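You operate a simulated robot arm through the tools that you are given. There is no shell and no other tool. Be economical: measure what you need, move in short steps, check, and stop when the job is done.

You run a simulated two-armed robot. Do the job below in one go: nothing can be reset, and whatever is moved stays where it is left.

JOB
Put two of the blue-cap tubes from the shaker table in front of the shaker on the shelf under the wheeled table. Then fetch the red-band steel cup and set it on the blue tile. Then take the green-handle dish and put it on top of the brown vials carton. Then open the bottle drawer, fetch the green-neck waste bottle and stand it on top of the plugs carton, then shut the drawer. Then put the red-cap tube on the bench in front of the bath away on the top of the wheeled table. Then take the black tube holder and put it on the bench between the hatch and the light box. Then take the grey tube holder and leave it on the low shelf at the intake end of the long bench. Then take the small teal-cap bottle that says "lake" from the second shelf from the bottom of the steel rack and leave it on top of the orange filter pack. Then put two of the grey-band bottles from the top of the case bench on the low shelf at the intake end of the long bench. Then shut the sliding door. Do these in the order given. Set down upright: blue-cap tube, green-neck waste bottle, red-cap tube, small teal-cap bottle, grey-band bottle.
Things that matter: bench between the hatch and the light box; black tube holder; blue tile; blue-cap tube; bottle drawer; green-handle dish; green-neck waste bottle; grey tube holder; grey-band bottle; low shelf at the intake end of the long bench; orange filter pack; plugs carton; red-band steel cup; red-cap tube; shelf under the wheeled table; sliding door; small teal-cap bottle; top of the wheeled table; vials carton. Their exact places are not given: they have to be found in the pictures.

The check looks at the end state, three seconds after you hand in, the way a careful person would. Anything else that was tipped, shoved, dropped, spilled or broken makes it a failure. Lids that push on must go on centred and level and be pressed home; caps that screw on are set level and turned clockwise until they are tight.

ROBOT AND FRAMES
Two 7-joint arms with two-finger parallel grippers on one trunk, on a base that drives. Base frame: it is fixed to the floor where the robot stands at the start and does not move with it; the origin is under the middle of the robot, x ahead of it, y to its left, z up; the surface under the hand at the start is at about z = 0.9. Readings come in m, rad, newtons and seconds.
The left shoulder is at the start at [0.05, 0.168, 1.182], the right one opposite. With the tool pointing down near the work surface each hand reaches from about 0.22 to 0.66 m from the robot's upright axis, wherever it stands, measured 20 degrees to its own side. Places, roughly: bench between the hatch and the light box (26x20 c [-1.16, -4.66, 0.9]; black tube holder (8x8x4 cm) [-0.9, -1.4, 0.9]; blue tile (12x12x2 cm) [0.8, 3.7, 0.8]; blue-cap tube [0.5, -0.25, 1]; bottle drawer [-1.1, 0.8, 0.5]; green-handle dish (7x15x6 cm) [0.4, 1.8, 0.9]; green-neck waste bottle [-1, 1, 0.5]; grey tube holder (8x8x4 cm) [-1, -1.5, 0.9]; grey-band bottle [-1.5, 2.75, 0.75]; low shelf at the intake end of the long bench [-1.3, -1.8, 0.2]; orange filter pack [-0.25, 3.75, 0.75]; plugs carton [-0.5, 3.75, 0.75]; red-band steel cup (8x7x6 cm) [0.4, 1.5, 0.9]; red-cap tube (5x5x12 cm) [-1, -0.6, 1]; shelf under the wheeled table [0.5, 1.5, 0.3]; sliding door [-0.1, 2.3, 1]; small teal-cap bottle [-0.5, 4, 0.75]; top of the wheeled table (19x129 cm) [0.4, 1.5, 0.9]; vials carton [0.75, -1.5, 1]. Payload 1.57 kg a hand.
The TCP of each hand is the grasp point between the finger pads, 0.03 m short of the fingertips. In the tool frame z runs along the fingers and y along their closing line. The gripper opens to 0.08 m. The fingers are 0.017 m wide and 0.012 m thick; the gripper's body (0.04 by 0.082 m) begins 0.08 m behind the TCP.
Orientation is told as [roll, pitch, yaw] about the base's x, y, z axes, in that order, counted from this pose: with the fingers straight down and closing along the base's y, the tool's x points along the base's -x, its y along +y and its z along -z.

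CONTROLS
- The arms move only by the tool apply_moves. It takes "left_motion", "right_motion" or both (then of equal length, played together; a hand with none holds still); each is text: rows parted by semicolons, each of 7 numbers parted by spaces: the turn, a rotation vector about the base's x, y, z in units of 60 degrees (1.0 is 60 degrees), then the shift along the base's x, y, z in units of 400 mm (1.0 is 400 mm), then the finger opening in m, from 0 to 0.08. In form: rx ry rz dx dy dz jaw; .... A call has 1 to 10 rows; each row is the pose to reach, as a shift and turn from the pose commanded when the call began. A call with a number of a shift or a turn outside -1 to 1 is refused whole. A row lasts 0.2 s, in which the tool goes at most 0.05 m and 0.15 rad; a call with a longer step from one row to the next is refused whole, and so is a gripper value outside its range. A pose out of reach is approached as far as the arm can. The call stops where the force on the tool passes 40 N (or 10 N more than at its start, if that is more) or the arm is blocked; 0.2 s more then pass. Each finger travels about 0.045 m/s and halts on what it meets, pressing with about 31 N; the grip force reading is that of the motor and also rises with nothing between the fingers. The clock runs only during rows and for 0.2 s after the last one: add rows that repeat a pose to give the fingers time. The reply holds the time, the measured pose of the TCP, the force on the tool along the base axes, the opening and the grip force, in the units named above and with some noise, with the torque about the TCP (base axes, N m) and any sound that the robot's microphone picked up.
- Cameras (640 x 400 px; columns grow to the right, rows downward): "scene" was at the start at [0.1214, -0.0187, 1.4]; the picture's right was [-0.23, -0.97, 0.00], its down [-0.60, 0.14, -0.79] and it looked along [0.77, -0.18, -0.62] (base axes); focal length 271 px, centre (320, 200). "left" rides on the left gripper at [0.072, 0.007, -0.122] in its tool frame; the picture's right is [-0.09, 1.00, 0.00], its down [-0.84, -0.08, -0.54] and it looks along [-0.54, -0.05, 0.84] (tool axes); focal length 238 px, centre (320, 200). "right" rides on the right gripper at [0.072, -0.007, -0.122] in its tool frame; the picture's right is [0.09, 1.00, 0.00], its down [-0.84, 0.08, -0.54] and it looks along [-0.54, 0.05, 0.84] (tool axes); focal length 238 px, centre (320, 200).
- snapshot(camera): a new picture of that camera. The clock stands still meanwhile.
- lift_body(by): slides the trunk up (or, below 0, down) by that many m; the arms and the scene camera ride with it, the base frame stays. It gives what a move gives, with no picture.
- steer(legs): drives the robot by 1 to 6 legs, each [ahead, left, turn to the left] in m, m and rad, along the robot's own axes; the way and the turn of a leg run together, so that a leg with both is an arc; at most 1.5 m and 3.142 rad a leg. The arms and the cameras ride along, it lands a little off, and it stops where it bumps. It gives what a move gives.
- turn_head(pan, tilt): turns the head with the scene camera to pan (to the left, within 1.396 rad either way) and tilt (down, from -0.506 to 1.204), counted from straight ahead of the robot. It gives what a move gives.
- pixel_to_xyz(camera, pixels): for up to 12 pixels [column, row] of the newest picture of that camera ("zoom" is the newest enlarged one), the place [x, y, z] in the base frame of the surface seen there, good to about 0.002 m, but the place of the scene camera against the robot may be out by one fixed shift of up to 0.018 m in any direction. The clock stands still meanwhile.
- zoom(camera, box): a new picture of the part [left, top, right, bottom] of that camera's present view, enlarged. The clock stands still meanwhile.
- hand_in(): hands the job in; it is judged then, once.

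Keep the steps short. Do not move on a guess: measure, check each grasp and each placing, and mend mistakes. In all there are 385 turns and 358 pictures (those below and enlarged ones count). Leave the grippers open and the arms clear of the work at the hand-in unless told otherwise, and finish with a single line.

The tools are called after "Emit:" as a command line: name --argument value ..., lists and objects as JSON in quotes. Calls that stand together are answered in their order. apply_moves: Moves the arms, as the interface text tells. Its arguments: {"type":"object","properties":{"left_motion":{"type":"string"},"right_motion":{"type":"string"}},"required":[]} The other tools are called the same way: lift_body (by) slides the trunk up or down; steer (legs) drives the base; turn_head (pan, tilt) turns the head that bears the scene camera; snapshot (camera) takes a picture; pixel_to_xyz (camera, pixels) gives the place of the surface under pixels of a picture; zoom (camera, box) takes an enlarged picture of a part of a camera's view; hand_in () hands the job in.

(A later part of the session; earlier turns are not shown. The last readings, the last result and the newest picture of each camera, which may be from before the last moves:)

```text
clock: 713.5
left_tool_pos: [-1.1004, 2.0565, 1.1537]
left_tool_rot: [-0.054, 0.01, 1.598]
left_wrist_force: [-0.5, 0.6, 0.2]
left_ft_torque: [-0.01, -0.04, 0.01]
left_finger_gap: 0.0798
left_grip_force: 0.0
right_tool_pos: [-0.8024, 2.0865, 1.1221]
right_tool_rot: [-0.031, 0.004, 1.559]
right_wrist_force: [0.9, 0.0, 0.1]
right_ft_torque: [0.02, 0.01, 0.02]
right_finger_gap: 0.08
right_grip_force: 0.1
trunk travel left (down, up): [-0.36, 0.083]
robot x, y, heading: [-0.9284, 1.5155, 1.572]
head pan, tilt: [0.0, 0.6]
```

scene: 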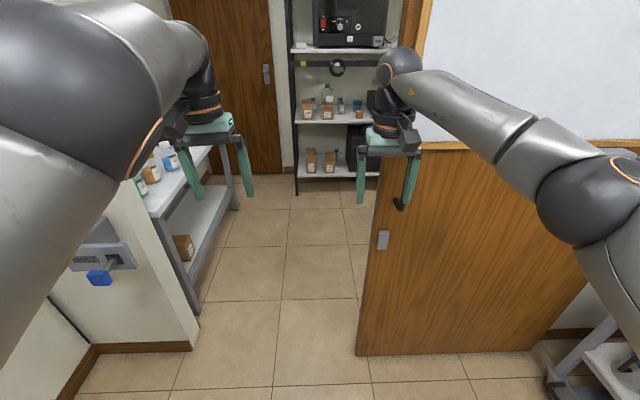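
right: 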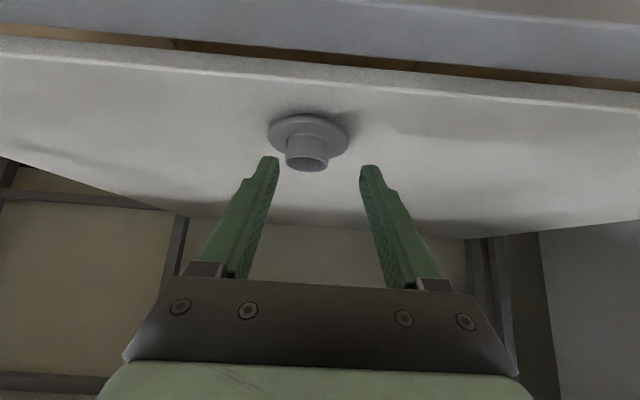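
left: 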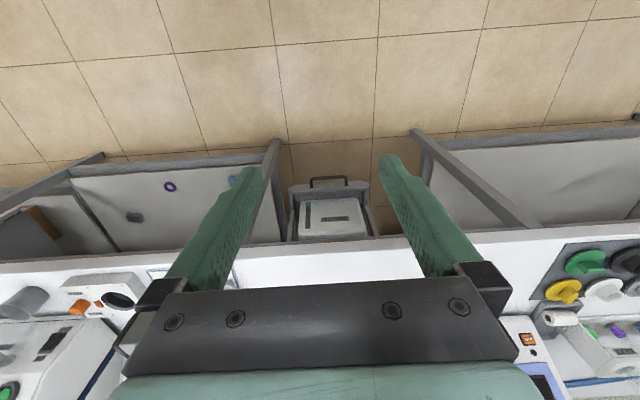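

Emit:
steer --legs '[[1.25, 0, 0]]'

Emit:
turn_head --pan -0.2 --tilt 0.5

Emit:
snapshot --camera "scene"

Emit:
zoom --camera "scene" --box '[240, 120, 420, 260]'

```text
clock: 719.7
left_tool_pos: [-1.0813, 3.2966, 1.154]
left_tool_rot: [-0.054, 0.011, 1.583]
left_wrist_force: [-0.1, 0.1, 0.9]
left_ft_torque: [-0.04, 0.02, 0.01]
left_finger_gap: 0.0801
left_grip_force: 0.0
right_tool_pos: [-0.7815, 3.3214, 1.122]
right_tool_rot: [-0.028, 0.002, 1.541]
right_wrist_force: [0.1, 0.9, 0.7]
right_ft_torque: [-0.03, 0.02, 0.05]
right_finger_gap: 0.08
right_grip_force: 0.0
trunk travel left (down, up): [-0.36, 0.083]
robot x, y, heading: [-0.9145, 2.7497, 1.55]
head pan, tilt: [0.0, 0.6]
```

```text
clock: 720.5
left_tool_pos: [-1.0819, 3.2963, 1.154]
left_tool_rot: [-0.056, 0.011, 1.586]
left_wrist_force: [0.5, 0.4, -0.1]
left_ft_torque: [-0.04, -0.01, -0.01]
left_finger_gap: 0.0802
left_grip_force: 0.0
right_tool_pos: [-0.7809, 3.321, 1.1219]
right_tool_rot: [-0.028, 0.003, 1.542]
right_wrist_force: [0.7, -0.5, 0.3]
right_ft_torque: [0.02, 0.01, 0.0]
right_finger_gap: 0.0797
right_grip_force: 0.0
trunk travel left (down, up): [-0.36, 0.083]
robot x, y, heading: [-0.9192, 2.7519, 1.555]
head pan, tilt: [-0.201, 0.499]
```

```text
164 pictures are left
```

scene: 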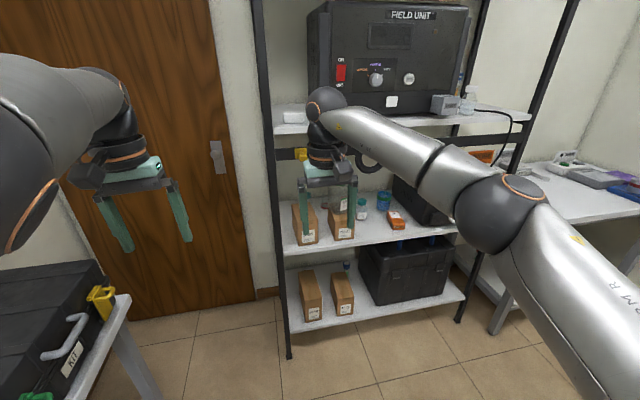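

```text
2.86 times, centred on (330, 190) of scene
```

zoom: 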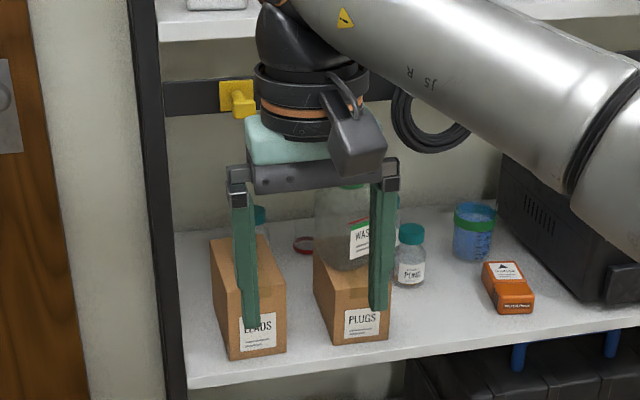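

Tilt the right hand 45° forward and lower the trunk 0.2 m.

Emit:
apply_moves --right_motion "0.12 0 0 0 -0.02 0 0.08; 0.24 0 0 0 -0.04 0 0.08; 0.36 0 0 0 -0.06 0 0.08; 0.48 0 0 0 -0.08 0 0.08; 0.6 0 0 0 -0.1 0 0.08; 0.72 0 0 0 -0.12 0 0.08; 0.75 0 0.03 0 -0.12 0 0.08"

Emit:
lift_body --by -0.22

Emit:
steer --legs '[[0, 0.06, 0.016]]'

Emit:
snapshot --camera "right"

Emit:
snapshot --camera "scene"

```text
clock: 722.0
left_tool_pos: [-1.0814, 3.2968, 1.1534]
left_tool_rot: [-0.055, 0.01, 1.585]
left_wrist_force: [0.2, 0.7, 0.0]
left_ft_torque: [-0.05, -0.01, 0.03]
left_finger_gap: 0.08
left_grip_force: 0.1
right_tool_pos: [-0.7815, 3.2738, 1.122]
right_tool_rot: [-0.016, -0.785, 1.569]
right_wrist_force: [-0.1, 0.2, 0.4]
right_ft_torque: [-0.01, 0.01, -0.01]
right_finger_gap: 0.0802
right_grip_force: 0.2
trunk travel left (down, up): [-0.36, 0.083]
robot x, y, heading: [-0.9105, 2.7501, 1.548]
head pan, tilt: [-0.201, 0.499]
```

```text
clock: 724.4
left_tool_pos: [-1.0815, 3.2963, 0.9333]
left_tool_rot: [-0.056, 0.01, 1.585]
left_wrist_force: [0.1, -0.8, 0.4]
left_ft_torque: [0.01, 0.01, 0.03]
left_finger_gap: 0.0797
left_grip_force: 0.0
right_tool_pos: [-0.7812, 3.2737, 0.9005]
right_tool_rot: [-0.014, -0.782, 1.569]
right_wrist_force: [0.5, 0.0, 0.1]
right_ft_torque: [0.0, 0.0, 0.01]
right_finger_gap: 0.0799
right_grip_force: 0.1
trunk travel left (down, up): [-0.14, 0.303]
robot x, y, heading: [-0.9157, 2.7479, 1.556]
head pan, tilt: [-0.201, 0.499]
```

```text
clock: 725.6
left_tool_pos: [-1.1494, 3.294, 0.933]
left_tool_rot: [-0.057, 0.011, 1.601]
left_wrist_force: [0.5, -0.5, 0.3]
left_ft_torque: [0.06, -0.04, -0.01]
left_finger_gap: 0.0801
left_grip_force: 0.1
right_tool_pos: [-0.8498, 3.2765, 0.9012]
right_tool_rot: [-0.016, -0.783, 1.585]
right_wrist_force: [-0.5, -0.3, -0.5]
right_ft_torque: [0.01, 0.02, 0.0]
right_finger_gap: 0.0801
right_grip_force: 0.0
trunk travel left (down, up): [-0.14, 0.303]
robot x, y, heading: [-0.9757, 2.7522, 1.574]
head pan, tilt: [-0.201, 0.499]
```

```text
162 pictures are left
```

right: 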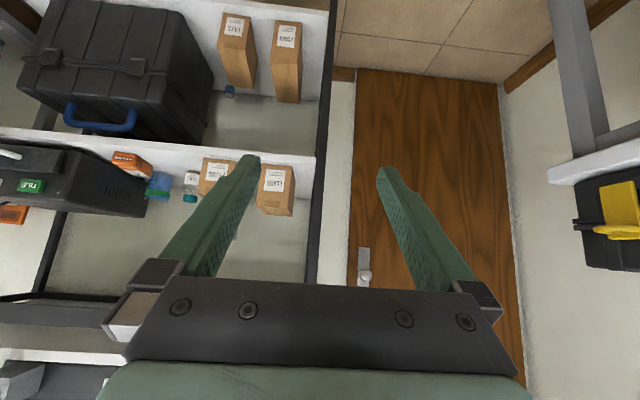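

```text
161 pictures are left
```

scene: 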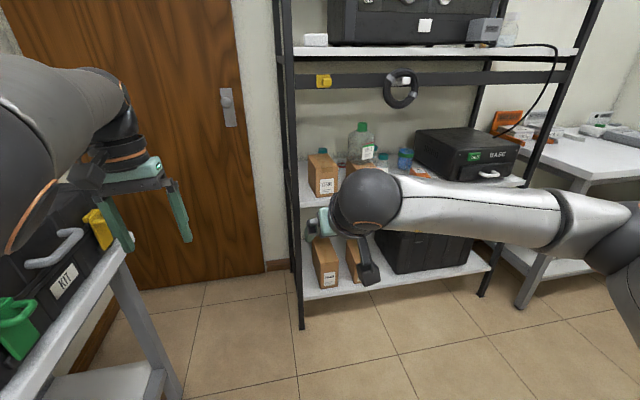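

Move right 0.165 to line up with the gap.

Emit:
steer --legs '[[0.08, -0.165, 0]]'

Emit:
snapshot --camera "right"

Emit:
zoom --camera "scene" --box '[270, 80, 470, 240]'

```text
clock: 727.7
left_tool_pos: [-0.9791, 3.3749, 0.9338]
left_tool_rot: [-0.057, 0.01, 1.597]
left_wrist_force: [0.5, 0.0, -1.0]
left_ft_torque: [0.01, -0.01, 0.01]
left_finger_gap: 0.0799
left_grip_force: 0.0
right_tool_pos: [-0.6802, 3.3543, 0.9011]
right_tool_rot: [-0.016, -0.783, 1.582]
right_wrist_force: [0.6, -1.1, 0.0]
right_ft_torque: [0.03, 0.02, 0.01]
right_finger_gap: 0.08
right_grip_force: 0.0
trunk travel left (down, up): [-0.14, 0.303]
robot x, y, heading: [-0.8106, 2.8306, 1.562]
head pan, tilt: [-0.201, 0.499]
```

```text
160 pictures are left
```

right: 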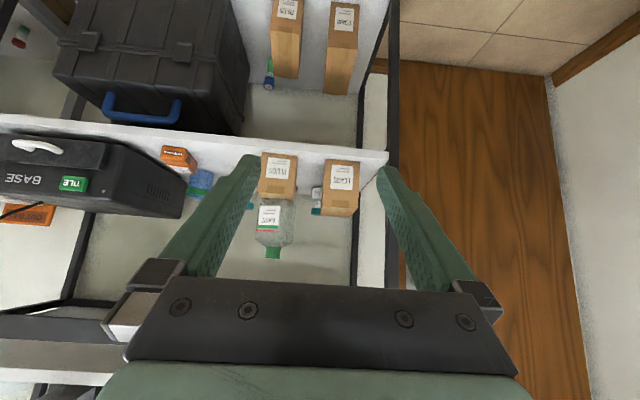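

```text
2.50 times, centred on (370, 160) of scene
```

zoom: 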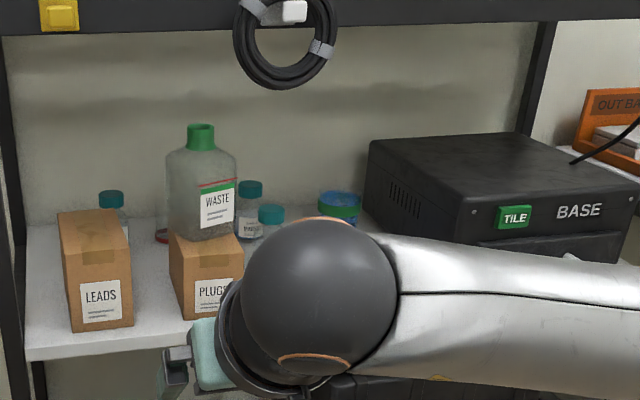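

Emit:
zoom --camera "right" --box '[240, 140, 380, 270]'

Emit:
pixel_to_xyz --camera "zoom" --pixels '[[345, 325], [340, 275], [265, 210], [383, 210], [257, 250], [370, 310], [360, 260], [130, 480], [300, 330], [345, 310], [250, 300]]'

```text
3.08 times, centred on (310, 205) of right
```

zoom: 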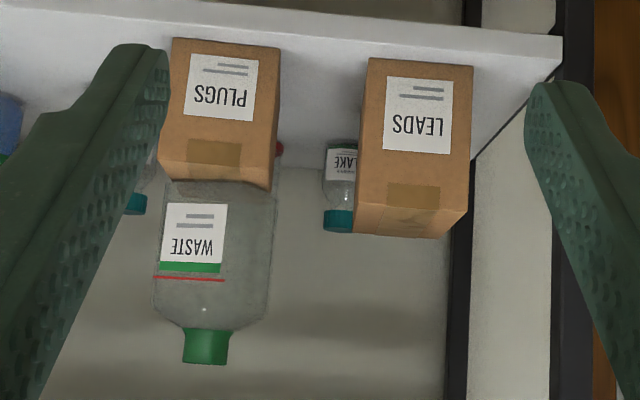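

```text
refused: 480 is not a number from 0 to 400
```

Emit:
pixel_to_xyz --camera "zoom" --pixels '[[337, 223], [333, 200], [330, 175], [365, 100], [360, 220], [275, 100], [272, 170], [460, 225], [410, 225], [325, 150], [215, 175], [352, 175]]'

```text
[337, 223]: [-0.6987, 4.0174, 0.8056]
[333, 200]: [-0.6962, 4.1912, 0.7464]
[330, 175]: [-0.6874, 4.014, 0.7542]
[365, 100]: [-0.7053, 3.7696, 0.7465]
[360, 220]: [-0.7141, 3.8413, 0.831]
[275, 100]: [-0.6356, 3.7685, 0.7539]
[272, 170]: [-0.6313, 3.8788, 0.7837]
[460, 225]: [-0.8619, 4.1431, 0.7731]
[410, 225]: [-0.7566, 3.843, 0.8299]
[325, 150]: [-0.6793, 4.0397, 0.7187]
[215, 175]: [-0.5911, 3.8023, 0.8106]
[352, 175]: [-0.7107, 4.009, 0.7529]
```

Right camera: LAKE at ≈(−0.70, 4.035), cap top ≈0.81, standing behind LEADS (top 0.83). With the camera under the hand it would hit LEADS, so I try to flip the hand 180° about its axis.

Emit:
apply_moves --right_motion "0 0.1 -0.1 0 0 0 0.08; 0 0.2 -0.2 0 0 0 0.08; 0 0.3 -0.3 0 0 0 0.08; 0 0.4 -0.4 0 0 0 0.08; 0 0.5 -0.5 0 0 0 0.08; 0 0.6 -0.6 0 0 0 0.08; 0 0.7 -0.7 0 0 0 0.08"

```text
clock: 729.3
left_tool_pos: [-0.9803, 3.3747, 0.9339]
left_tool_rot: [-0.056, 0.011, 1.597]
left_wrist_force: [-0.2, 0.0, -0.2]
left_ft_torque: [0.01, -0.02, 0.02]
left_finger_gap: 0.0798
left_grip_force: 0.1
right_tool_pos: [-0.6793, 3.3561, 0.9006]
right_tool_rot: [0.7, -0.37, 0.402]
right_wrist_force: [0.3, 0.8, 0.7]
right_ft_torque: [0.02, 0.03, 0.01]
right_finger_gap: 0.08
right_grip_force: 0.1
trunk travel left (down, up): [-0.14, 0.303]
robot x, y, heading: [-0.8076, 2.8296, 1.565]
head pan, tilt: [-0.201, 0.499]
```

Emit:
apply_moves --right_motion "0 0.1 -0.1 0 0 0 0.08; 0 0.2 -0.2 0 0 0 0.08; 0 0.3 -0.3 0 0 0 0.08; 0 0.4 -0.4 0 0 0 0.08; 0 0.5 -0.5 0 0 0 0.08; 0 0.6 -0.6 0 0 0 0.08; 0 0.7 -0.7 0 0 0 0.08"

```text
clock: 730.9
left_tool_pos: [-0.98, 3.3735, 0.9335]
left_tool_rot: [-0.058, 0.009, 1.598]
left_wrist_force: [-0.9, -0.5, -0.4]
left_ft_torque: [0.01, -0.03, 0.01]
left_finger_gap: 0.0799
left_grip_force: 0.0
right_tool_pos: [-0.6795, 3.3559, 0.9013]
right_tool_rot: [0.713, 0.348, -0.365]
right_wrist_force: [-0.7, -0.5, -0.9]
right_ft_torque: [-0.01, -0.03, 0.0]
right_finger_gap: 0.0801
right_grip_force: 0.0
trunk travel left (down, up): [-0.14, 0.303]
robot x, y, heading: [-0.8039, 2.8309, 1.569]
head pan, tilt: [-0.201, 0.499]
```

It works so far (119°). Continue the last 61°.

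Emit:
apply_moves --right_motion "0 0.1 -0.1 0 0 0 0.08; 0 0.2 -0.2 0 0 0 0.08; 0 0.3 -0.3 0 0 0 0.08; 0 0.4 -0.4 0 0 0 0.08; 0 0.5 -0.5 0 0 0 0.08; 0 0.6 -0.6 0 0 0 0.08; 0 0.7 -0.7 0 0 0 0.08; 0 0.72 -0.72 0 0 0 0.08"

Emit:
snapshot --camera "right"

Emit:
snapshot --camera "scene"

```text
clock: 732.7
left_tool_pos: [-0.9813, 3.3743, 0.934]
left_tool_rot: [-0.056, 0.01, 1.597]
left_wrist_force: [-1.0, -0.3, 0.1]
left_ft_torque: [0.0, 0.01, -0.01]
left_finger_gap: 0.08
left_grip_force: 0.0
right_tool_pos: [-0.679, 3.3543, 0.902]
right_tool_rot: [-0.003, 0.788, -1.561]
right_wrist_force: [0.0, -0.7, -0.6]
right_ft_torque: [-0.01, 0.02, 0.01]
right_finger_gap: 0.0801
right_grip_force: 0.0
trunk travel left (down, up): [-0.14, 0.303]
robot x, y, heading: [-0.803, 2.8319, 1.569]
head pan, tilt: [-0.201, 0.499]
```

```text
157 pictures are left
```

right: 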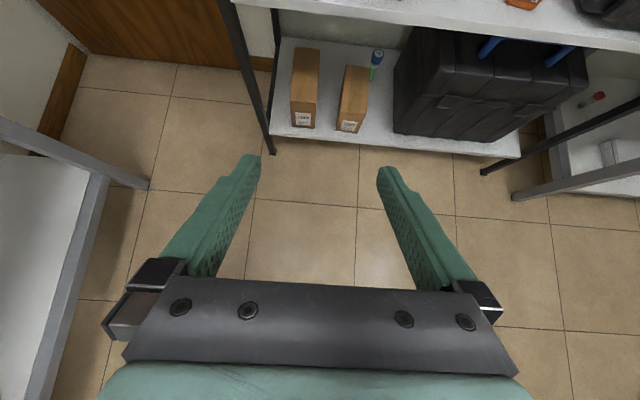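

```text
156 pictures are left
```

scene: 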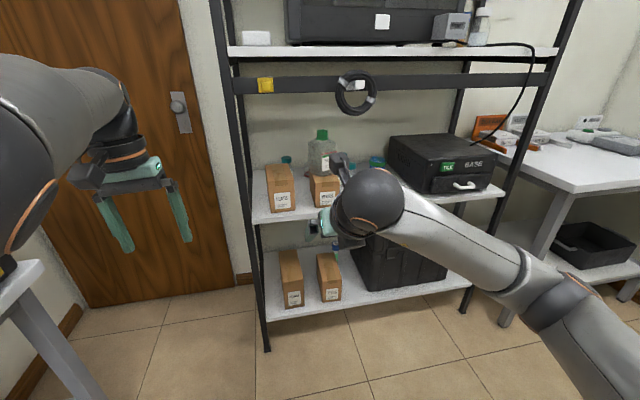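

Flip succeeded – camera is on top now. Increase tilt to 55° and look at the lake bottle from here.

Emit:
apply_moves --right_motion "0.08 0 0 0 0.03 0.03 0.08; 0.167 0 0 0 0.06 0.08 0.08; 0.167 0 0 -0.02 0.1 0.14 0.08; 0.167 0 0 -0.04 0.15 0.2 0.08; 0.167 0 0 -0.04 0.15 0.2 0.08"

Emit:
snapshot --camera "right"

```text
clock: 733.9
left_tool_pos: [-0.9809, 3.3741, 0.9324]
left_tool_rot: [-0.056, 0.012, 1.596]
left_wrist_force: [-0.7, -0.3, 0.9]
left_ft_torque: [0.01, -0.02, -0.03]
left_finger_gap: 0.0797
left_grip_force: 0.0
right_tool_pos: [-0.6955, 3.4156, 0.9813]
right_tool_rot: [0.007, 0.965, -1.553]
right_wrist_force: [-0.1, 0.9, -0.6]
right_ft_torque: [0.02, 0.01, 0.03]
right_finger_gap: 0.0799
right_grip_force: 0.1
trunk travel left (down, up): [-0.14, 0.303]
robot x, y, heading: [-0.806, 2.8285, 1.566]
head pan, tilt: [-0.201, 0.499]
```

```text
155 pictures are left
```

right: 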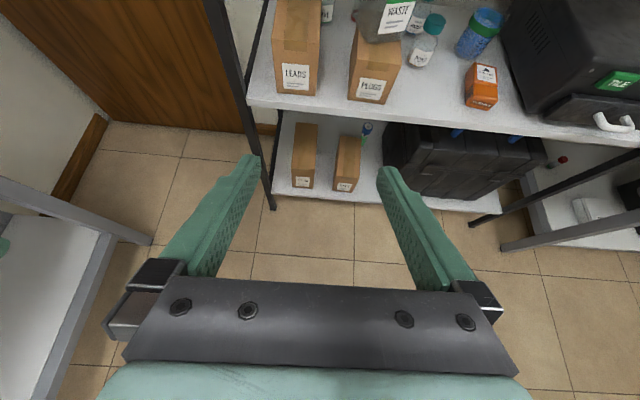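

Emit:
zoom --camera "right" --box '[240, 0, 560, 130]'

Emit:
pixel_to_xyz --camera "right" --pixels '[[327, 8], [329, 16], [319, 28], [318, 60], [281, 60], [352, 68], [473, 66], [497, 70], [494, 105], [467, 100], [480, 95], [480, 75]]'

```text
2.00 times, centred on (400, 65) of right
```

zoom: 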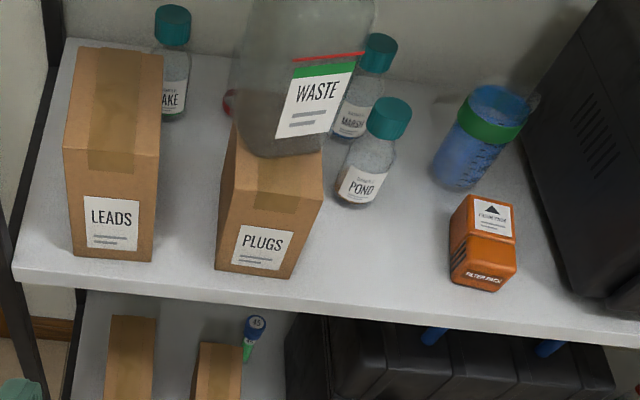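

```text
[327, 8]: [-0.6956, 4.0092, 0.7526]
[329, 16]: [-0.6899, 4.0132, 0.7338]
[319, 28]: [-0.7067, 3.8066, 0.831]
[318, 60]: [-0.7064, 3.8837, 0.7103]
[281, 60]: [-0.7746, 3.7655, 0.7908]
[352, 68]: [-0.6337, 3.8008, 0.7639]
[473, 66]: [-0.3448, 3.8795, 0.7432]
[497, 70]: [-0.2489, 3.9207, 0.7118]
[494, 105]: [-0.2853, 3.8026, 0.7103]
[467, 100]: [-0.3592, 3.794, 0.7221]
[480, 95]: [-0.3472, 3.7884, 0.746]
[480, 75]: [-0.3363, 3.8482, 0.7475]
```

Emit:
pixel_to_xyz --camera "zoom" --pixels '[[172, 12], [158, 30], [187, 30], [172, 38], [185, 70], [175, 100], [95, 50], [160, 55], [485, 245], [455, 235], [515, 238], [500, 205], [470, 200]]'

Emit:
zoom --camera "right" --box '[450, 50, 520, 120]'

```text
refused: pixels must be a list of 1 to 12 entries
```

```text
5.71 times, centred on (485, 85) of right
```

zoom: 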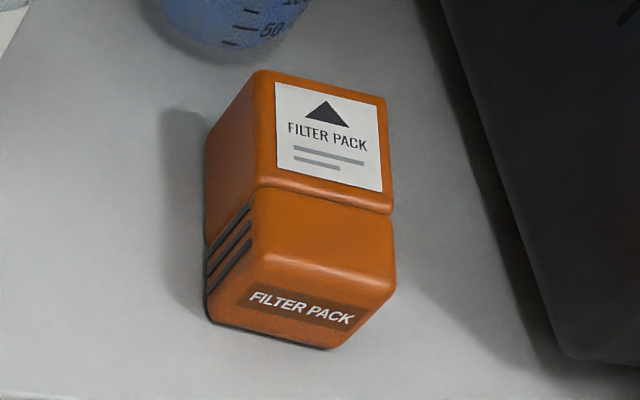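

Emit:
pixel_to_xyz --camera "zoom" --pixels '[[255, 80], [382, 100], [255, 195], [388, 205], [255, 255], [385, 280], [320, 230], [320, 140], [320, 190], [260, 185], [140, 200]]'

Emit:
zoom --camera "right" --box '[270, 0, 400, 80]'

```text
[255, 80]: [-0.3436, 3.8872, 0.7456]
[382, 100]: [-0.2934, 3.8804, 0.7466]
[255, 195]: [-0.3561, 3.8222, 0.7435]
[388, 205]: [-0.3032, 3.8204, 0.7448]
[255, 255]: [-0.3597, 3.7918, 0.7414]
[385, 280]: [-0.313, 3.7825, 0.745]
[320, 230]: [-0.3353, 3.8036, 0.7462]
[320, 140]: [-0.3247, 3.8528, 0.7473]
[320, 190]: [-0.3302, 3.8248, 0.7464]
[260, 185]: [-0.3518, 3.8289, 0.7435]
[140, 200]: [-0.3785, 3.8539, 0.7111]
```

```text
4.92 times, centred on (335, 40) of right
```

zoom: 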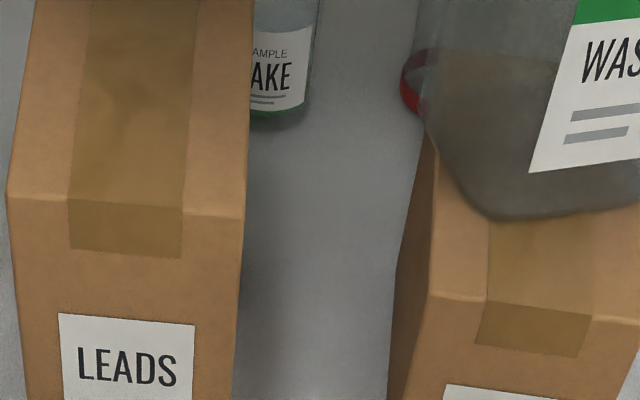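

Filter pack top: z 0.7465, centre (−0.328, 3.835). First pull the left hand back out of the way.

Emit:
apply_moves --left_motion "0 0 0 -0.02 -0.06 0.05 0.08; 0 0 0 -0.04 -0.12 0.1 0.08; 0 0 0 -0.06 -0.18 0.15 0.08; 0 0 0 -0.08 -0.25 0.2 0.08; 0 0 0 -0.1 -0.32 0.25 0.08; 0 0 0 -0.1 -0.4 0.3 0.08"

Emit:
lift_body --by -0.1

Emit:
snapshot --camera "scene"

```text
clock: 735.2
left_tool_pos: [-1.0416, 3.2473, 0.9775]
left_tool_rot: [-0.077, 0.215, 1.605]
left_wrist_force: [-0.5, 0.2, 0.2]
left_ft_torque: [-0.01, 0.0, -0.03]
left_finger_gap: 0.0799
left_grip_force: 0.0
left hand out of reach, approached as far as the arm can: row 2, 3, 4, 5, 6
right_tool_pos: [-0.695, 3.4155, 0.9803]
right_tool_rot: [0.007, 0.963, -1.554]
right_wrist_force: [0.1, -0.4, -0.3]
right_ft_torque: [0.0, 0.0, 0.0]
right_finger_gap: 0.08
right_grip_force: 0.0
trunk travel left (down, up): [-0.14, 0.303]
robot x, y, heading: [-0.8076, 2.8287, 1.567]
head pan, tilt: [-0.201, 0.499]
stopped in row 6 (left hand): the arm was blocked; the commanded pose is now the measured one
```

```text
clock: 736.6
left_tool_pos: [-1.0423, 3.2466, 0.8775]
left_tool_rot: [-0.076, 0.215, 1.604]
left_wrist_force: [0.4, -0.8, -0.1]
left_ft_torque: [0.0, -0.02, 0.01]
left_finger_gap: 0.0802
left_grip_force: 0.1
right_tool_pos: [-0.6937, 3.4151, 0.8816]
right_tool_rot: [0.004, 0.963, -1.554]
right_wrist_force: [0.4, 0.8, 0.0]
right_ft_torque: [-0.03, 0.02, 0.06]
right_finger_gap: 0.0801
right_grip_force: 0.0
trunk travel left (down, up): [-0.04, 0.403]
robot x, y, heading: [-0.8078, 2.8292, 1.568]
head pan, tilt: [-0.201, 0.499]
```

```text
151 pictures are left
```

scene: 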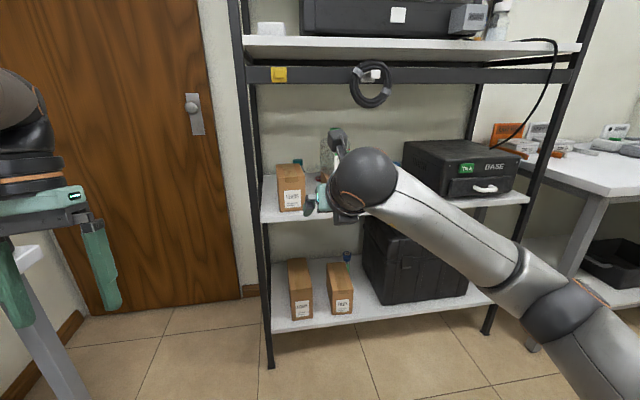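

Set tilt to 62° and TCP z≈0.868, narrow the jaw.

Emit:
apply_moves --right_motion "0.06 0 0 -0.005 0 -0.015 0.07; 0.12 0 0 -0.012 0 -0.034 0.06; 0.12 0 0 -0.012 0 -0.034 0.06"

Emit:
steer --legs '[[0.35, 0, 0.003]]'

Emit:
snapshot --camera "right"

Emit:
zoom --camera "scene" --box '[220, 60, 460, 220]'

```text
clock: 737.4
left_tool_pos: [-1.0418, 3.2463, 0.8775]
left_tool_rot: [-0.079, 0.214, 1.604]
left_wrist_force: [0.1, -0.6, 0.0]
left_ft_torque: [0.01, 0.01, 0.0]
left_finger_gap: 0.0799
left_grip_force: 0.0
right_tool_pos: [-0.6996, 3.4154, 0.8679]
right_tool_rot: [0.009, 1.091, -1.55]
right_wrist_force: [-0.8, 0.1, -0.2]
right_ft_torque: [0.03, -0.02, -0.02]
right_finger_gap: 0.0599
right_grip_force: 0.1
trunk travel left (down, up): [-0.04, 0.403]
robot x, y, heading: [-0.8076, 2.8299, 1.565]
head pan, tilt: [-0.201, 0.499]
```

```text
clock: 739.6
left_tool_pos: [-1.0392, 3.5998, 0.8773]
left_tool_rot: [-0.078, 0.215, 1.603]
left_wrist_force: [0.5, -0.4, 0.2]
left_ft_torque: [-0.01, 0.01, -0.01]
left_finger_gap: 0.0801
left_grip_force: 0.0
right_tool_pos: [-0.695, 3.7671, 0.8672]
right_tool_rot: [0.01, 1.089, -1.553]
right_wrist_force: [-0.8, 0.6, -0.1]
right_ft_torque: [0.01, -0.03, 0.0]
right_finger_gap: 0.06
right_grip_force: 0.0
trunk travel left (down, up): [-0.04, 0.403]
robot x, y, heading: [-0.8021, 3.1815, 1.567]
head pan, tilt: [-0.201, 0.499]
```

```text
150 pictures are left
```

right: 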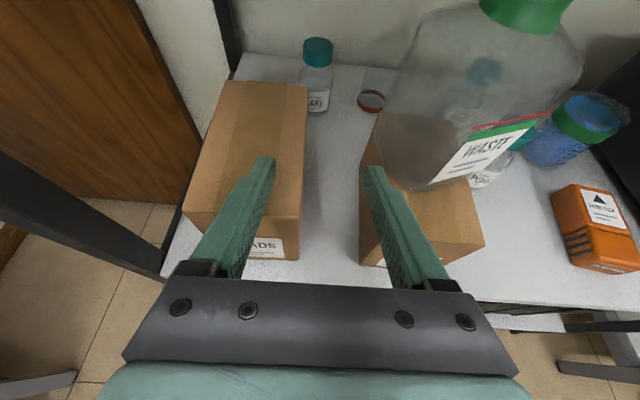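

```text
2.50 times, centred on (340, 140) of scene
```

zoom: 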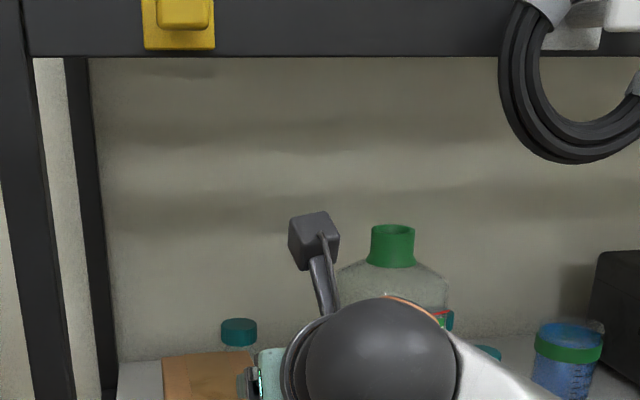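

Excellent view. Measure LAKE's cap and the cartons.

Emit:
pixel_to_xyz --camera "right" --pixels '[[318, 43], [304, 55], [332, 55], [318, 66], [304, 80], [331, 85], [318, 95], [307, 95], [304, 150], [380, 130], [370, 100]]'

Emit:
zoom --camera "right" --box '[250, 10, 410, 130]'

```text
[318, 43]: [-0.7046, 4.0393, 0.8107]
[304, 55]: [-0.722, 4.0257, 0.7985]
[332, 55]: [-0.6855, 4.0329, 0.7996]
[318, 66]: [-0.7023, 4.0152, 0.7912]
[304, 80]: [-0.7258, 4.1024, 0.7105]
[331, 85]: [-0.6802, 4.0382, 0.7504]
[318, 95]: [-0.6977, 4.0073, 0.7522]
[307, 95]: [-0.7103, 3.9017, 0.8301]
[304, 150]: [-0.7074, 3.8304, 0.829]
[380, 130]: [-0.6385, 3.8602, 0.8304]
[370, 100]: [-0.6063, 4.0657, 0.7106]
```

```text
3.33 times, centred on (330, 70) of right
```

zoom: 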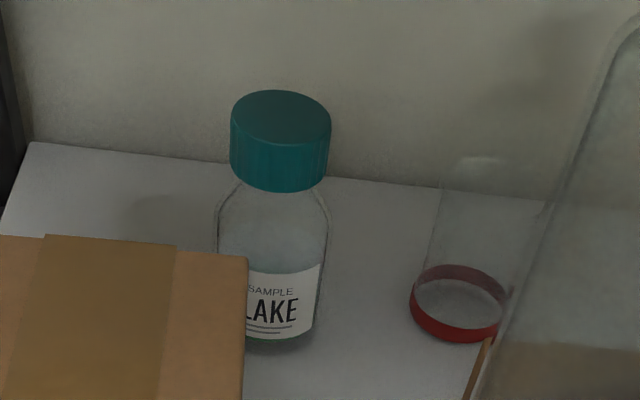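

Cap centre (−0.7035, 4.0345), top 0.811, Ø39 mm. Drive 0.15 m and extend the arm over the bottle.

Emit:
steer --legs '[[0.15, 0, 0.003]]'

Emit:
apply_moves --right_motion "0 0 0 -0.005 0.07 0 0.06; 0 0 0 -0.01 0.14 0 0.06; 0 0 0 -0.015 0.2 0 0.06; 0 0 0 -0.015 0.25 0 0.06; 0 0 0 -0.015 0.25 0 0.06"

Emit:
snapshot --camera "right"

```text
clock: 741.0
left_tool_pos: [-1.0411, 3.7492, 0.8749]
left_tool_rot: [-0.077, 0.22, 1.608]
left_wrist_force: [0.6, -0.4, 0.5]
left_ft_torque: [0.02, 0.05, 0.02]
left_finger_gap: 0.08
left_grip_force: 0.0
right_tool_pos: [-0.6986, 3.9171, 0.8676]
right_tool_rot: [0.011, 1.089, -1.546]
right_wrist_force: [0.2, -0.1, -0.4]
right_ft_torque: [0.01, 0.01, -0.05]
right_finger_gap: 0.0599
right_grip_force: 0.0
trunk travel left (down, up): [-0.04, 0.403]
robot x, y, heading: [-0.8022, 3.3306, 1.573]
head pan, tilt: [-0.201, 0.499]
```

```text
clock: 742.2
left_tool_pos: [-1.04, 3.7489, 0.8746]
left_tool_rot: [-0.08, 0.221, 1.608]
left_wrist_force: [0.3, -0.6, -0.5]
left_ft_torque: [0.0, -0.03, -0.01]
left_finger_gap: 0.0801
left_grip_force: 0.2
right_tool_pos: [-0.7053, 4.016, 0.8682]
right_tool_rot: [0.01, 1.089, -1.544]
right_wrist_force: [-0.1, -0.1, 0.1]
right_ft_torque: [-0.01, 0.02, -0.01]
right_finger_gap: 0.0603
right_grip_force: 0.1
trunk travel left (down, up): [-0.04, 0.403]
robot x, y, heading: [-0.805, 3.3305, 1.569]
head pan, tilt: [-0.201, 0.499]
```

```text
147 pictures are left
```

right: 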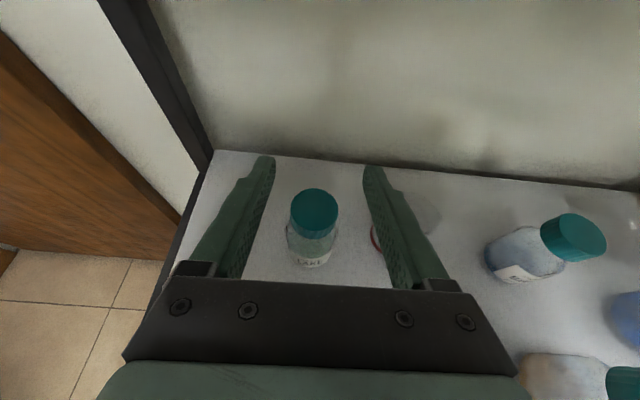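

Emit:
apply_moves --right_motion "0 0 0 0.003 0.045 -0.03 0.06; 0 0 0 0.003 0.045 -0.1 0.06; 0 0 0 0.003 0.045 -0.17 0.06; 0 0 0 0.003 0.045 -0.17 0.06"

Emit:
snapshot --camera "right"

```text
clock: 743.1
left_tool_pos: [-1.04, 3.7491, 0.8732]
left_tool_rot: [-0.081, 0.228, 1.608]
left_wrist_force: [-0.1, 0.7, 0.0]
left_ft_torque: [0.02, 0.0, -0.01]
left_finger_gap: 0.0801
left_grip_force: 0.0
right_tool_pos: [-0.7027, 4.0373, 0.815]
right_tool_rot: [-0.016, 1.118, -1.571]
right_wrist_force: [-1.1, 3.9, 6.2]
right_ft_torque: [-0.87, 0.05, -0.12]
right_finger_gap: 0.06
right_grip_force: 0.0
trunk travel left (down, up): [-0.04, 0.403]
robot x, y, heading: [-0.8015, 3.3342, 1.576]
head pan, tilt: [-0.201, 0.499]
stopped in row 4 (right hand): the force on the tool passed its limit at 46 N (the readings are from after the stop); the commanded pose is now the measured one
```

```text
146 pictures are left
```

right: 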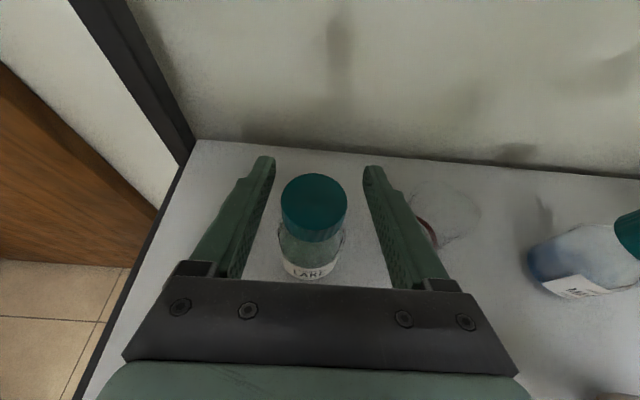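

The hand's underside met LEADS lightly. Raise a bit, reduce the tilt to 55°, and descend again.

Emit:
apply_moves --right_motion "0 0 0 0 0 0.03 0.06; -0.08 0 0 0 0 0.05 0.06; -0.15 0 0 0 0 0.05 0.06; -0.15 0 0 0 -0.005 0.03 0.06; -0.15 0 0 0 -0.01 0 0.06; -0.15 0 0 0 -0.01 -0.02 0.06; -0.15 0 0 0 -0.01 -0.03 0.06"

```text
clock: 744.7
left_tool_pos: [-1.0413, 3.7487, 0.8733]
left_tool_rot: [-0.081, 0.225, 1.607]
left_wrist_force: [-0.8, 0.1, -0.1]
left_ft_torque: [0.01, 0.0, -0.01]
left_finger_gap: 0.0802
left_grip_force: 0.1
right_tool_pos: [-0.7041, 4.0352, 0.801]
right_tool_rot: [-0.011, 0.956, -1.566]
right_wrist_force: [-0.8, -0.2, 0.3]
right_ft_torque: [0.02, -0.01, 0.01]
right_finger_gap: 0.0599
right_grip_force: 0.0
trunk travel left (down, up): [-0.04, 0.403]
robot x, y, heading: [-0.804, 3.3328, 1.574]
head pan, tilt: [-0.201, 0.499]
```

Now at z 0.801 with no contact. Close on the cap.

Emit:
apply_moves --right_motion "0 0 0 0 0 -0.005 0.045; 0 0 0 0 0 -0.005 0.02; 0 0 0 0 0 -0.005 0.01; 0 0 0 0 0 -0.005 0.01; 0 0 0 0 0 -0.005 0.01"

Emit:
snapshot --camera "right"

Emit:
zoom --camera "scene" --box '[220, 60, 460, 220]'

```text
clock: 745.9
left_tool_pos: [-1.0416, 3.7478, 0.8739]
left_tool_rot: [-0.078, 0.225, 1.609]
left_wrist_force: [-0.3, -1.0, 0.1]
left_ft_torque: [-0.01, -0.02, 0.01]
left_finger_gap: 0.0802
left_grip_force: 0.0
right_tool_pos: [-0.7028, 4.0339, 0.8002]
right_tool_rot: [-0.014, 0.956, -1.569]
right_wrist_force: [-0.5, 0.3, 2.1]
right_ft_torque: [0.03, 0.01, 0.01]
right_finger_gap: 0.0403
right_grip_force: 31.4
trunk travel left (down, up): [-0.04, 0.403]
robot x, y, heading: [-0.8054, 3.3298, 1.57]
head pan, tilt: [-0.201, 0.499]
```

```text
145 pictures are left
```

right: 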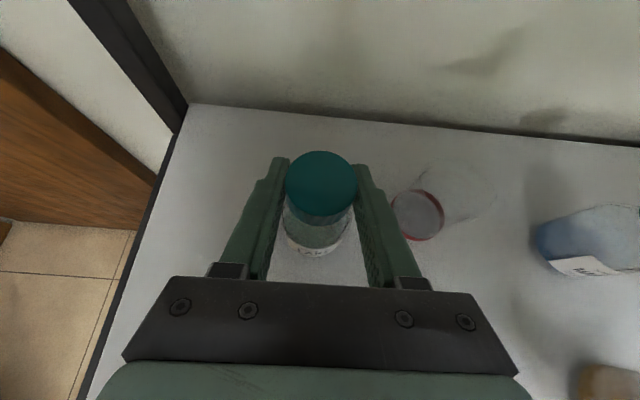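

```text
2.50 times, centred on (340, 140) of scene
```

zoom: 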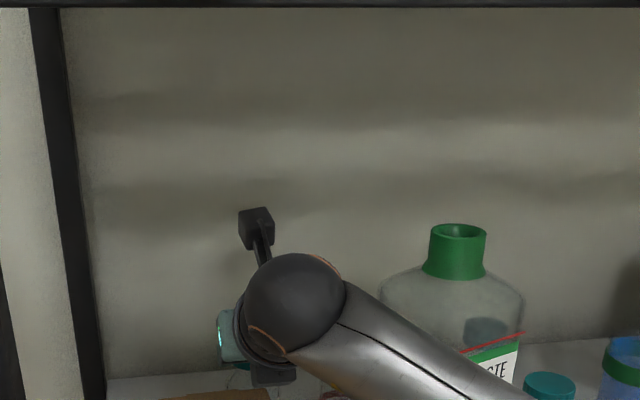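

LAKE's cap is gripped. Lift 0.135 m while tilting the hand up 23° to pass over LEADS and below the beam.

Emit:
apply_moves --right_motion "0.02 0 0 0 0 0.03 0.01; 0.08 0 0 0 0 0.08 0.01; 0.15 0 0 0 0 0.14 0.01; 0.22 0 0 0 0 0.2 0.01; 0.29 0 0 0 0 0.26 0.01; 0.36 0 0 0 0 0.31 0.01; 0.4 0 0 0 0 0.34 0.01; 0.4 0 0 0 0 0.34 0.01"

Emit:
snapshot --camera "right"

Emit:
snapshot --camera "scene"

```text
clock: 747.7
left_tool_pos: [-1.0414, 3.749, 0.8732]
left_tool_rot: [-0.079, 0.226, 1.61]
left_wrist_force: [0.5, -0.6, 0.0]
left_ft_torque: [0.03, 0.04, 0.0]
left_finger_gap: 0.0799
left_grip_force: 0.1
right_tool_pos: [-0.7023, 4.0316, 0.9355]
right_tool_rot: [-0.004, 1.374, -1.561]
right_wrist_force: [0.1, -0.2, -1.7]
right_ft_torque: [-0.05, 0.02, 0.01]
right_finger_gap: 0.04
right_grip_force: 30.8
trunk travel left (down, up): [-0.04, 0.403]
robot x, y, heading: [-0.8033, 3.331, 1.574]
head pan, tilt: [-0.201, 0.499]
```

```text
143 pictures are left
```

right: 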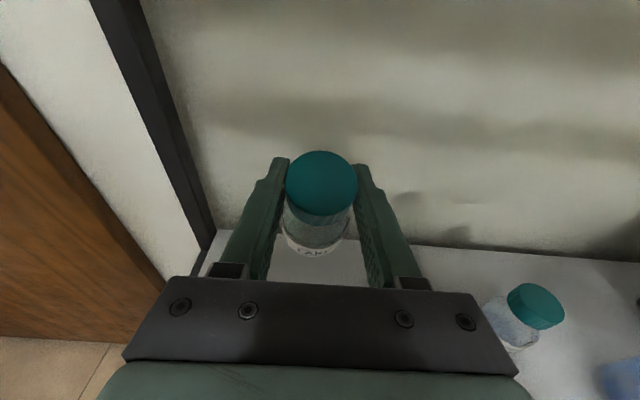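

```text
142 pictures are left
```

scene: 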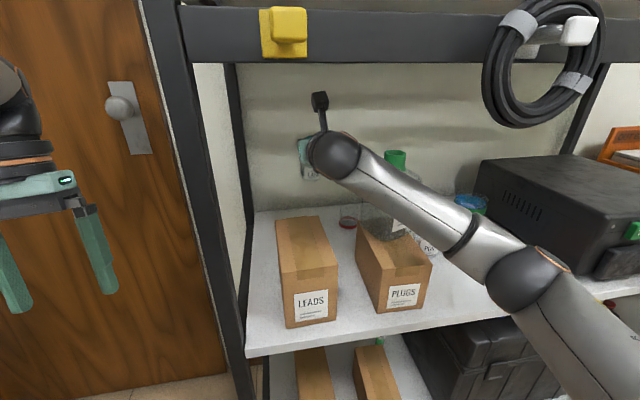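

The bottle is clear above LEADS. Drive straight back 0.4 m.

Emit:
steer --legs '[[-0.4, 0, 0]]'

Emit:
snapshot --camera "scene"

```text
clock: 750.2
left_tool_pos: [-1.0414, 3.3484, 0.8739]
left_tool_rot: [-0.078, 0.224, 1.612]
left_wrist_force: [0.2, 0.3, -0.7]
left_ft_torque: [0.01, 0.03, -0.04]
left_finger_gap: 0.0802
left_grip_force: 0.0
right_tool_pos: [-0.702, 3.6327, 0.9361]
right_tool_rot: [-0.003, 1.374, -1.561]
right_wrist_force: [0.1, 1.0, -2.3]
right_ft_torque: [-0.03, -0.01, -0.01]
right_finger_gap: 0.0403
right_grip_force: 30.9
trunk travel left (down, up): [-0.04, 0.403]
robot x, y, heading: [-0.8078, 2.9333, 1.575]
head pan, tilt: [-0.201, 0.499]
```

```text
141 pictures are left
```

scene: 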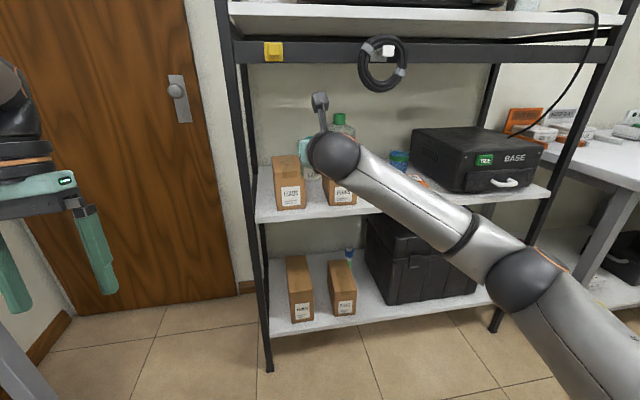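

Set the bottle upright again (tilt back to 55°) and drive right to the filter pack.

Emit:
apply_moves --right_motion "-0.1 0 0 0 -0.03 -0.01 0.01; -0.2 0 0 0 -0.06 -0.02 0.01; -0.3 0 0 0 -0.1 -0.04 0.01; -0.4 0 0 0 -0.15 -0.06 0.01; -0.4 0 0 0 -0.15 -0.06 0.01"

Emit:
steer --legs '[[0, -0.375, 0]]'

Emit:
snapshot --camera "right"

```text
clock: 751.4
left_tool_pos: [-1.0413, 3.3484, 0.8738]
left_tool_rot: [-0.08, 0.227, 1.61]
left_wrist_force: [0.6, 0.3, 0.4]
left_ft_torque: [0.01, -0.05, 0.0]
left_finger_gap: 0.08
left_grip_force: 0.0
right_tool_pos: [-0.7038, 3.5729, 0.9106]
right_tool_rot: [-0.011, 0.953, -1.567]
right_wrist_force: [-0.6, 0.8, -1.8]
right_ft_torque: [-0.02, -0.01, -0.04]
right_finger_gap: 0.0402
right_grip_force: 30.9
trunk travel left (down, up): [-0.04, 0.403]
robot x, y, heading: [-0.801, 2.9307, 1.575]
head pan, tilt: [-0.201, 0.499]
```

```text
clock: 755.2
left_tool_pos: [-0.6684, 3.3483, 0.8728]
left_tool_rot: [-0.081, 0.226, 1.612]
left_wrist_force: [0.4, -0.5, 0.6]
left_ft_torque: [0.03, 0.02, 0.03]
left_finger_gap: 0.0801
left_grip_force: 0.0
right_tool_pos: [-0.331, 3.5735, 0.9121]
right_tool_rot: [-0.013, 0.955, -1.565]
right_wrist_force: [0.0, -0.2, -1.7]
right_ft_torque: [-0.02, -0.01, -0.02]
right_finger_gap: 0.0402
right_grip_force: 30.9
trunk travel left (down, up): [-0.04, 0.403]
robot x, y, heading: [-0.4268, 2.9331, 1.574]
head pan, tilt: [-0.201, 0.499]
```

```text
140 pictures are left
```

right: 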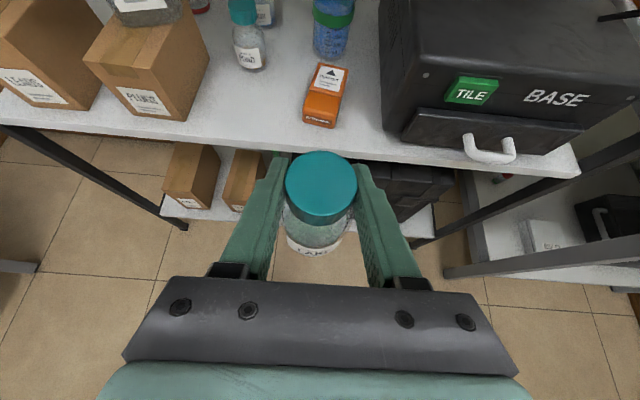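

Emit:
pixel_to_xyz --camera "right" --pixels '[[320, 66], [346, 68], [308, 95], [338, 98], [326, 85], [387, 60], [400, 120], [306, 112]]'

Emit:
zoom --camera "right" --box '[280, 40, 380, 140]'

```text
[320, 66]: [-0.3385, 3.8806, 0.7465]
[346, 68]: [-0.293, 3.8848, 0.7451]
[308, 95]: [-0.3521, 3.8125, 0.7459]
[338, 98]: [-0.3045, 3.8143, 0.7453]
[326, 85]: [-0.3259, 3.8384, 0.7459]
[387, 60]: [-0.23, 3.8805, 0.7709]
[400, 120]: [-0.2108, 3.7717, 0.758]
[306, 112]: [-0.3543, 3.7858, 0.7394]
```

```text
4.00 times, centred on (330, 90) of right
```

zoom: 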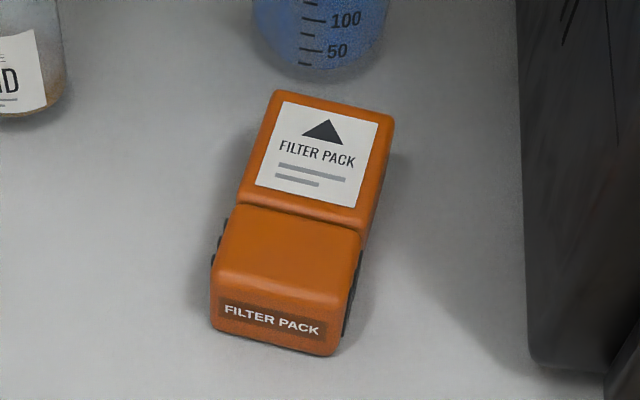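

Pack centre (−0.326, 3.838), top 0.746. Drive forward 0.2, then arm onto it.

Emit:
steer --legs '[[0.2, 0, -0.003]]'

```text
clock: 756.8
left_tool_pos: [-0.6682, 3.548, 0.8725]
left_tool_rot: [-0.081, 0.227, 1.612]
left_wrist_force: [0.3, 1.4, 0.0]
left_ft_torque: [0.02, 0.04, -0.02]
left_finger_gap: 0.0801
left_grip_force: 0.0
right_tool_pos: [-0.3303, 3.7715, 0.9108]
right_tool_rot: [-0.013, 0.956, -1.564]
right_wrist_force: [-0.5, -0.2, -2.1]
right_ft_torque: [0.01, 0.02, -0.02]
right_finger_gap: 0.0403
right_grip_force: 30.9
trunk travel left (down, up): [-0.04, 0.403]
robot x, y, heading: [-0.43, 3.1346, 1.571]
head pan, tilt: [-0.201, 0.499]
```

Emit:
apply_moves --right_motion "0 0 0 0.005 0.08 0 0.01; 0 0 0 0.011 0.166 -0.02 0.01; 0 0 0 0.011 0.166 -0.1 0.01; 0 0 0 0.011 0.166 -0.16 0.01; 0 0 0 0.011 0.166 -0.16 0.01"

Emit:
snapshot --camera "right"

Emit:
zoom --camera "scene" --box '[240, 80, 480, 260]'

```text
clock: 758.0
left_tool_pos: [-0.6676, 3.5474, 0.873]
left_tool_rot: [-0.081, 0.229, 1.611]
left_wrist_force: [0.0, 0.1, 0.1]
left_ft_torque: [0.01, -0.02, 0.02]
left_finger_gap: 0.0801
left_grip_force: 0.0
right_tool_pos: [-0.3261, 3.8393, 0.8465]
right_tool_rot: [-0.011, 0.956, -1.568]
right_wrist_force: [0.5, -0.8, -2.1]
right_ft_torque: [0.03, 0.0, -0.04]
right_finger_gap: 0.0402
right_grip_force: 30.8
trunk travel left (down, up): [-0.04, 0.403]
robot x, y, heading: [-0.4278, 3.1332, 1.567]
head pan, tilt: [-0.201, 0.499]
```

```text
138 pictures are left
```

right: 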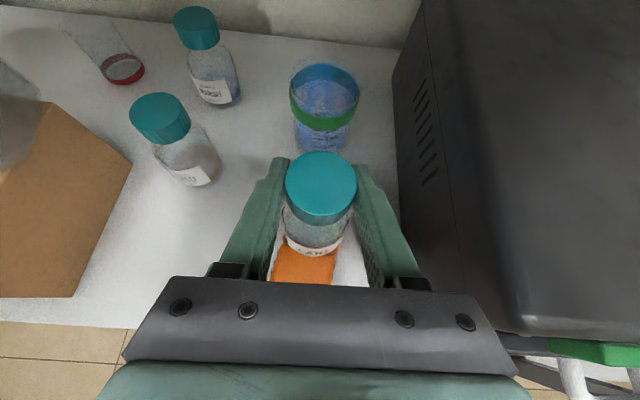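

```text
2.22 times, centred on (360, 170) of scene
```

zoom: 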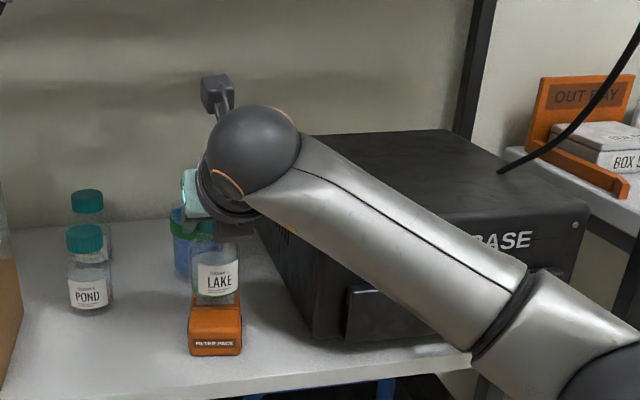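

Aligned. Lower to contact.

Emit:
apply_moves --right_motion "0 0 0 0 0 -0.012 0.01; 0 0 0 0 0 -0.02 0.01; 0 0 0 0 0 -0.025 0.01; 0 0 0 0 0 -0.029 0.01"

```text
clock: 759.0
left_tool_pos: [-0.6678, 3.5472, 0.8733]
left_tool_rot: [-0.08, 0.229, 1.612]
left_wrist_force: [0.1, -0.8, -0.5]
left_ft_torque: [-0.02, 0.03, 0.0]
left_finger_gap: 0.0802
left_grip_force: 0.0
right_tool_pos: [-0.3249, 3.8374, 0.8362]
right_tool_rot: [-0.012, 0.957, -1.566]
right_wrist_force: [-0.8, 0.2, -0.8]
right_ft_torque: [0.0, 0.03, 0.0]
right_finger_gap: 0.0403
right_grip_force: 31.2
trunk travel left (down, up): [-0.04, 0.403]
robot x, y, heading: [-0.4307, 3.136, 1.574]
head pan, tilt: [-0.201, 0.499]
```

Emit:
apply_moves --right_motion "0 0 0 0 0 -0.003 0.01; 0 0 0 0 0 -0.006 0.01; 0 0 0 0 0 -0.008 0.01"

```text
clock: 759.8
left_tool_pos: [-0.6672, 3.5471, 0.8737]
left_tool_rot: [-0.083, 0.226, 1.612]
left_wrist_force: [1.0, 0.3, -0.3]
left_ft_torque: [0.02, 0.01, 0.02]
left_finger_gap: 0.08
left_grip_force: 0.1
right_tool_pos: [-0.3262, 3.8369, 0.8352]
right_tool_rot: [-0.013, 0.965, -1.566]
right_wrist_force: [-0.2, 4.2, 11.7]
right_ft_torque: [0.22, -0.19, 0.03]
right_finger_gap: 0.0401
right_grip_force: 31.4
trunk travel left (down, up): [-0.04, 0.403]
robot x, y, heading: [-0.4275, 3.1337, 1.571]
head pan, tilt: [-0.201, 0.499]
```

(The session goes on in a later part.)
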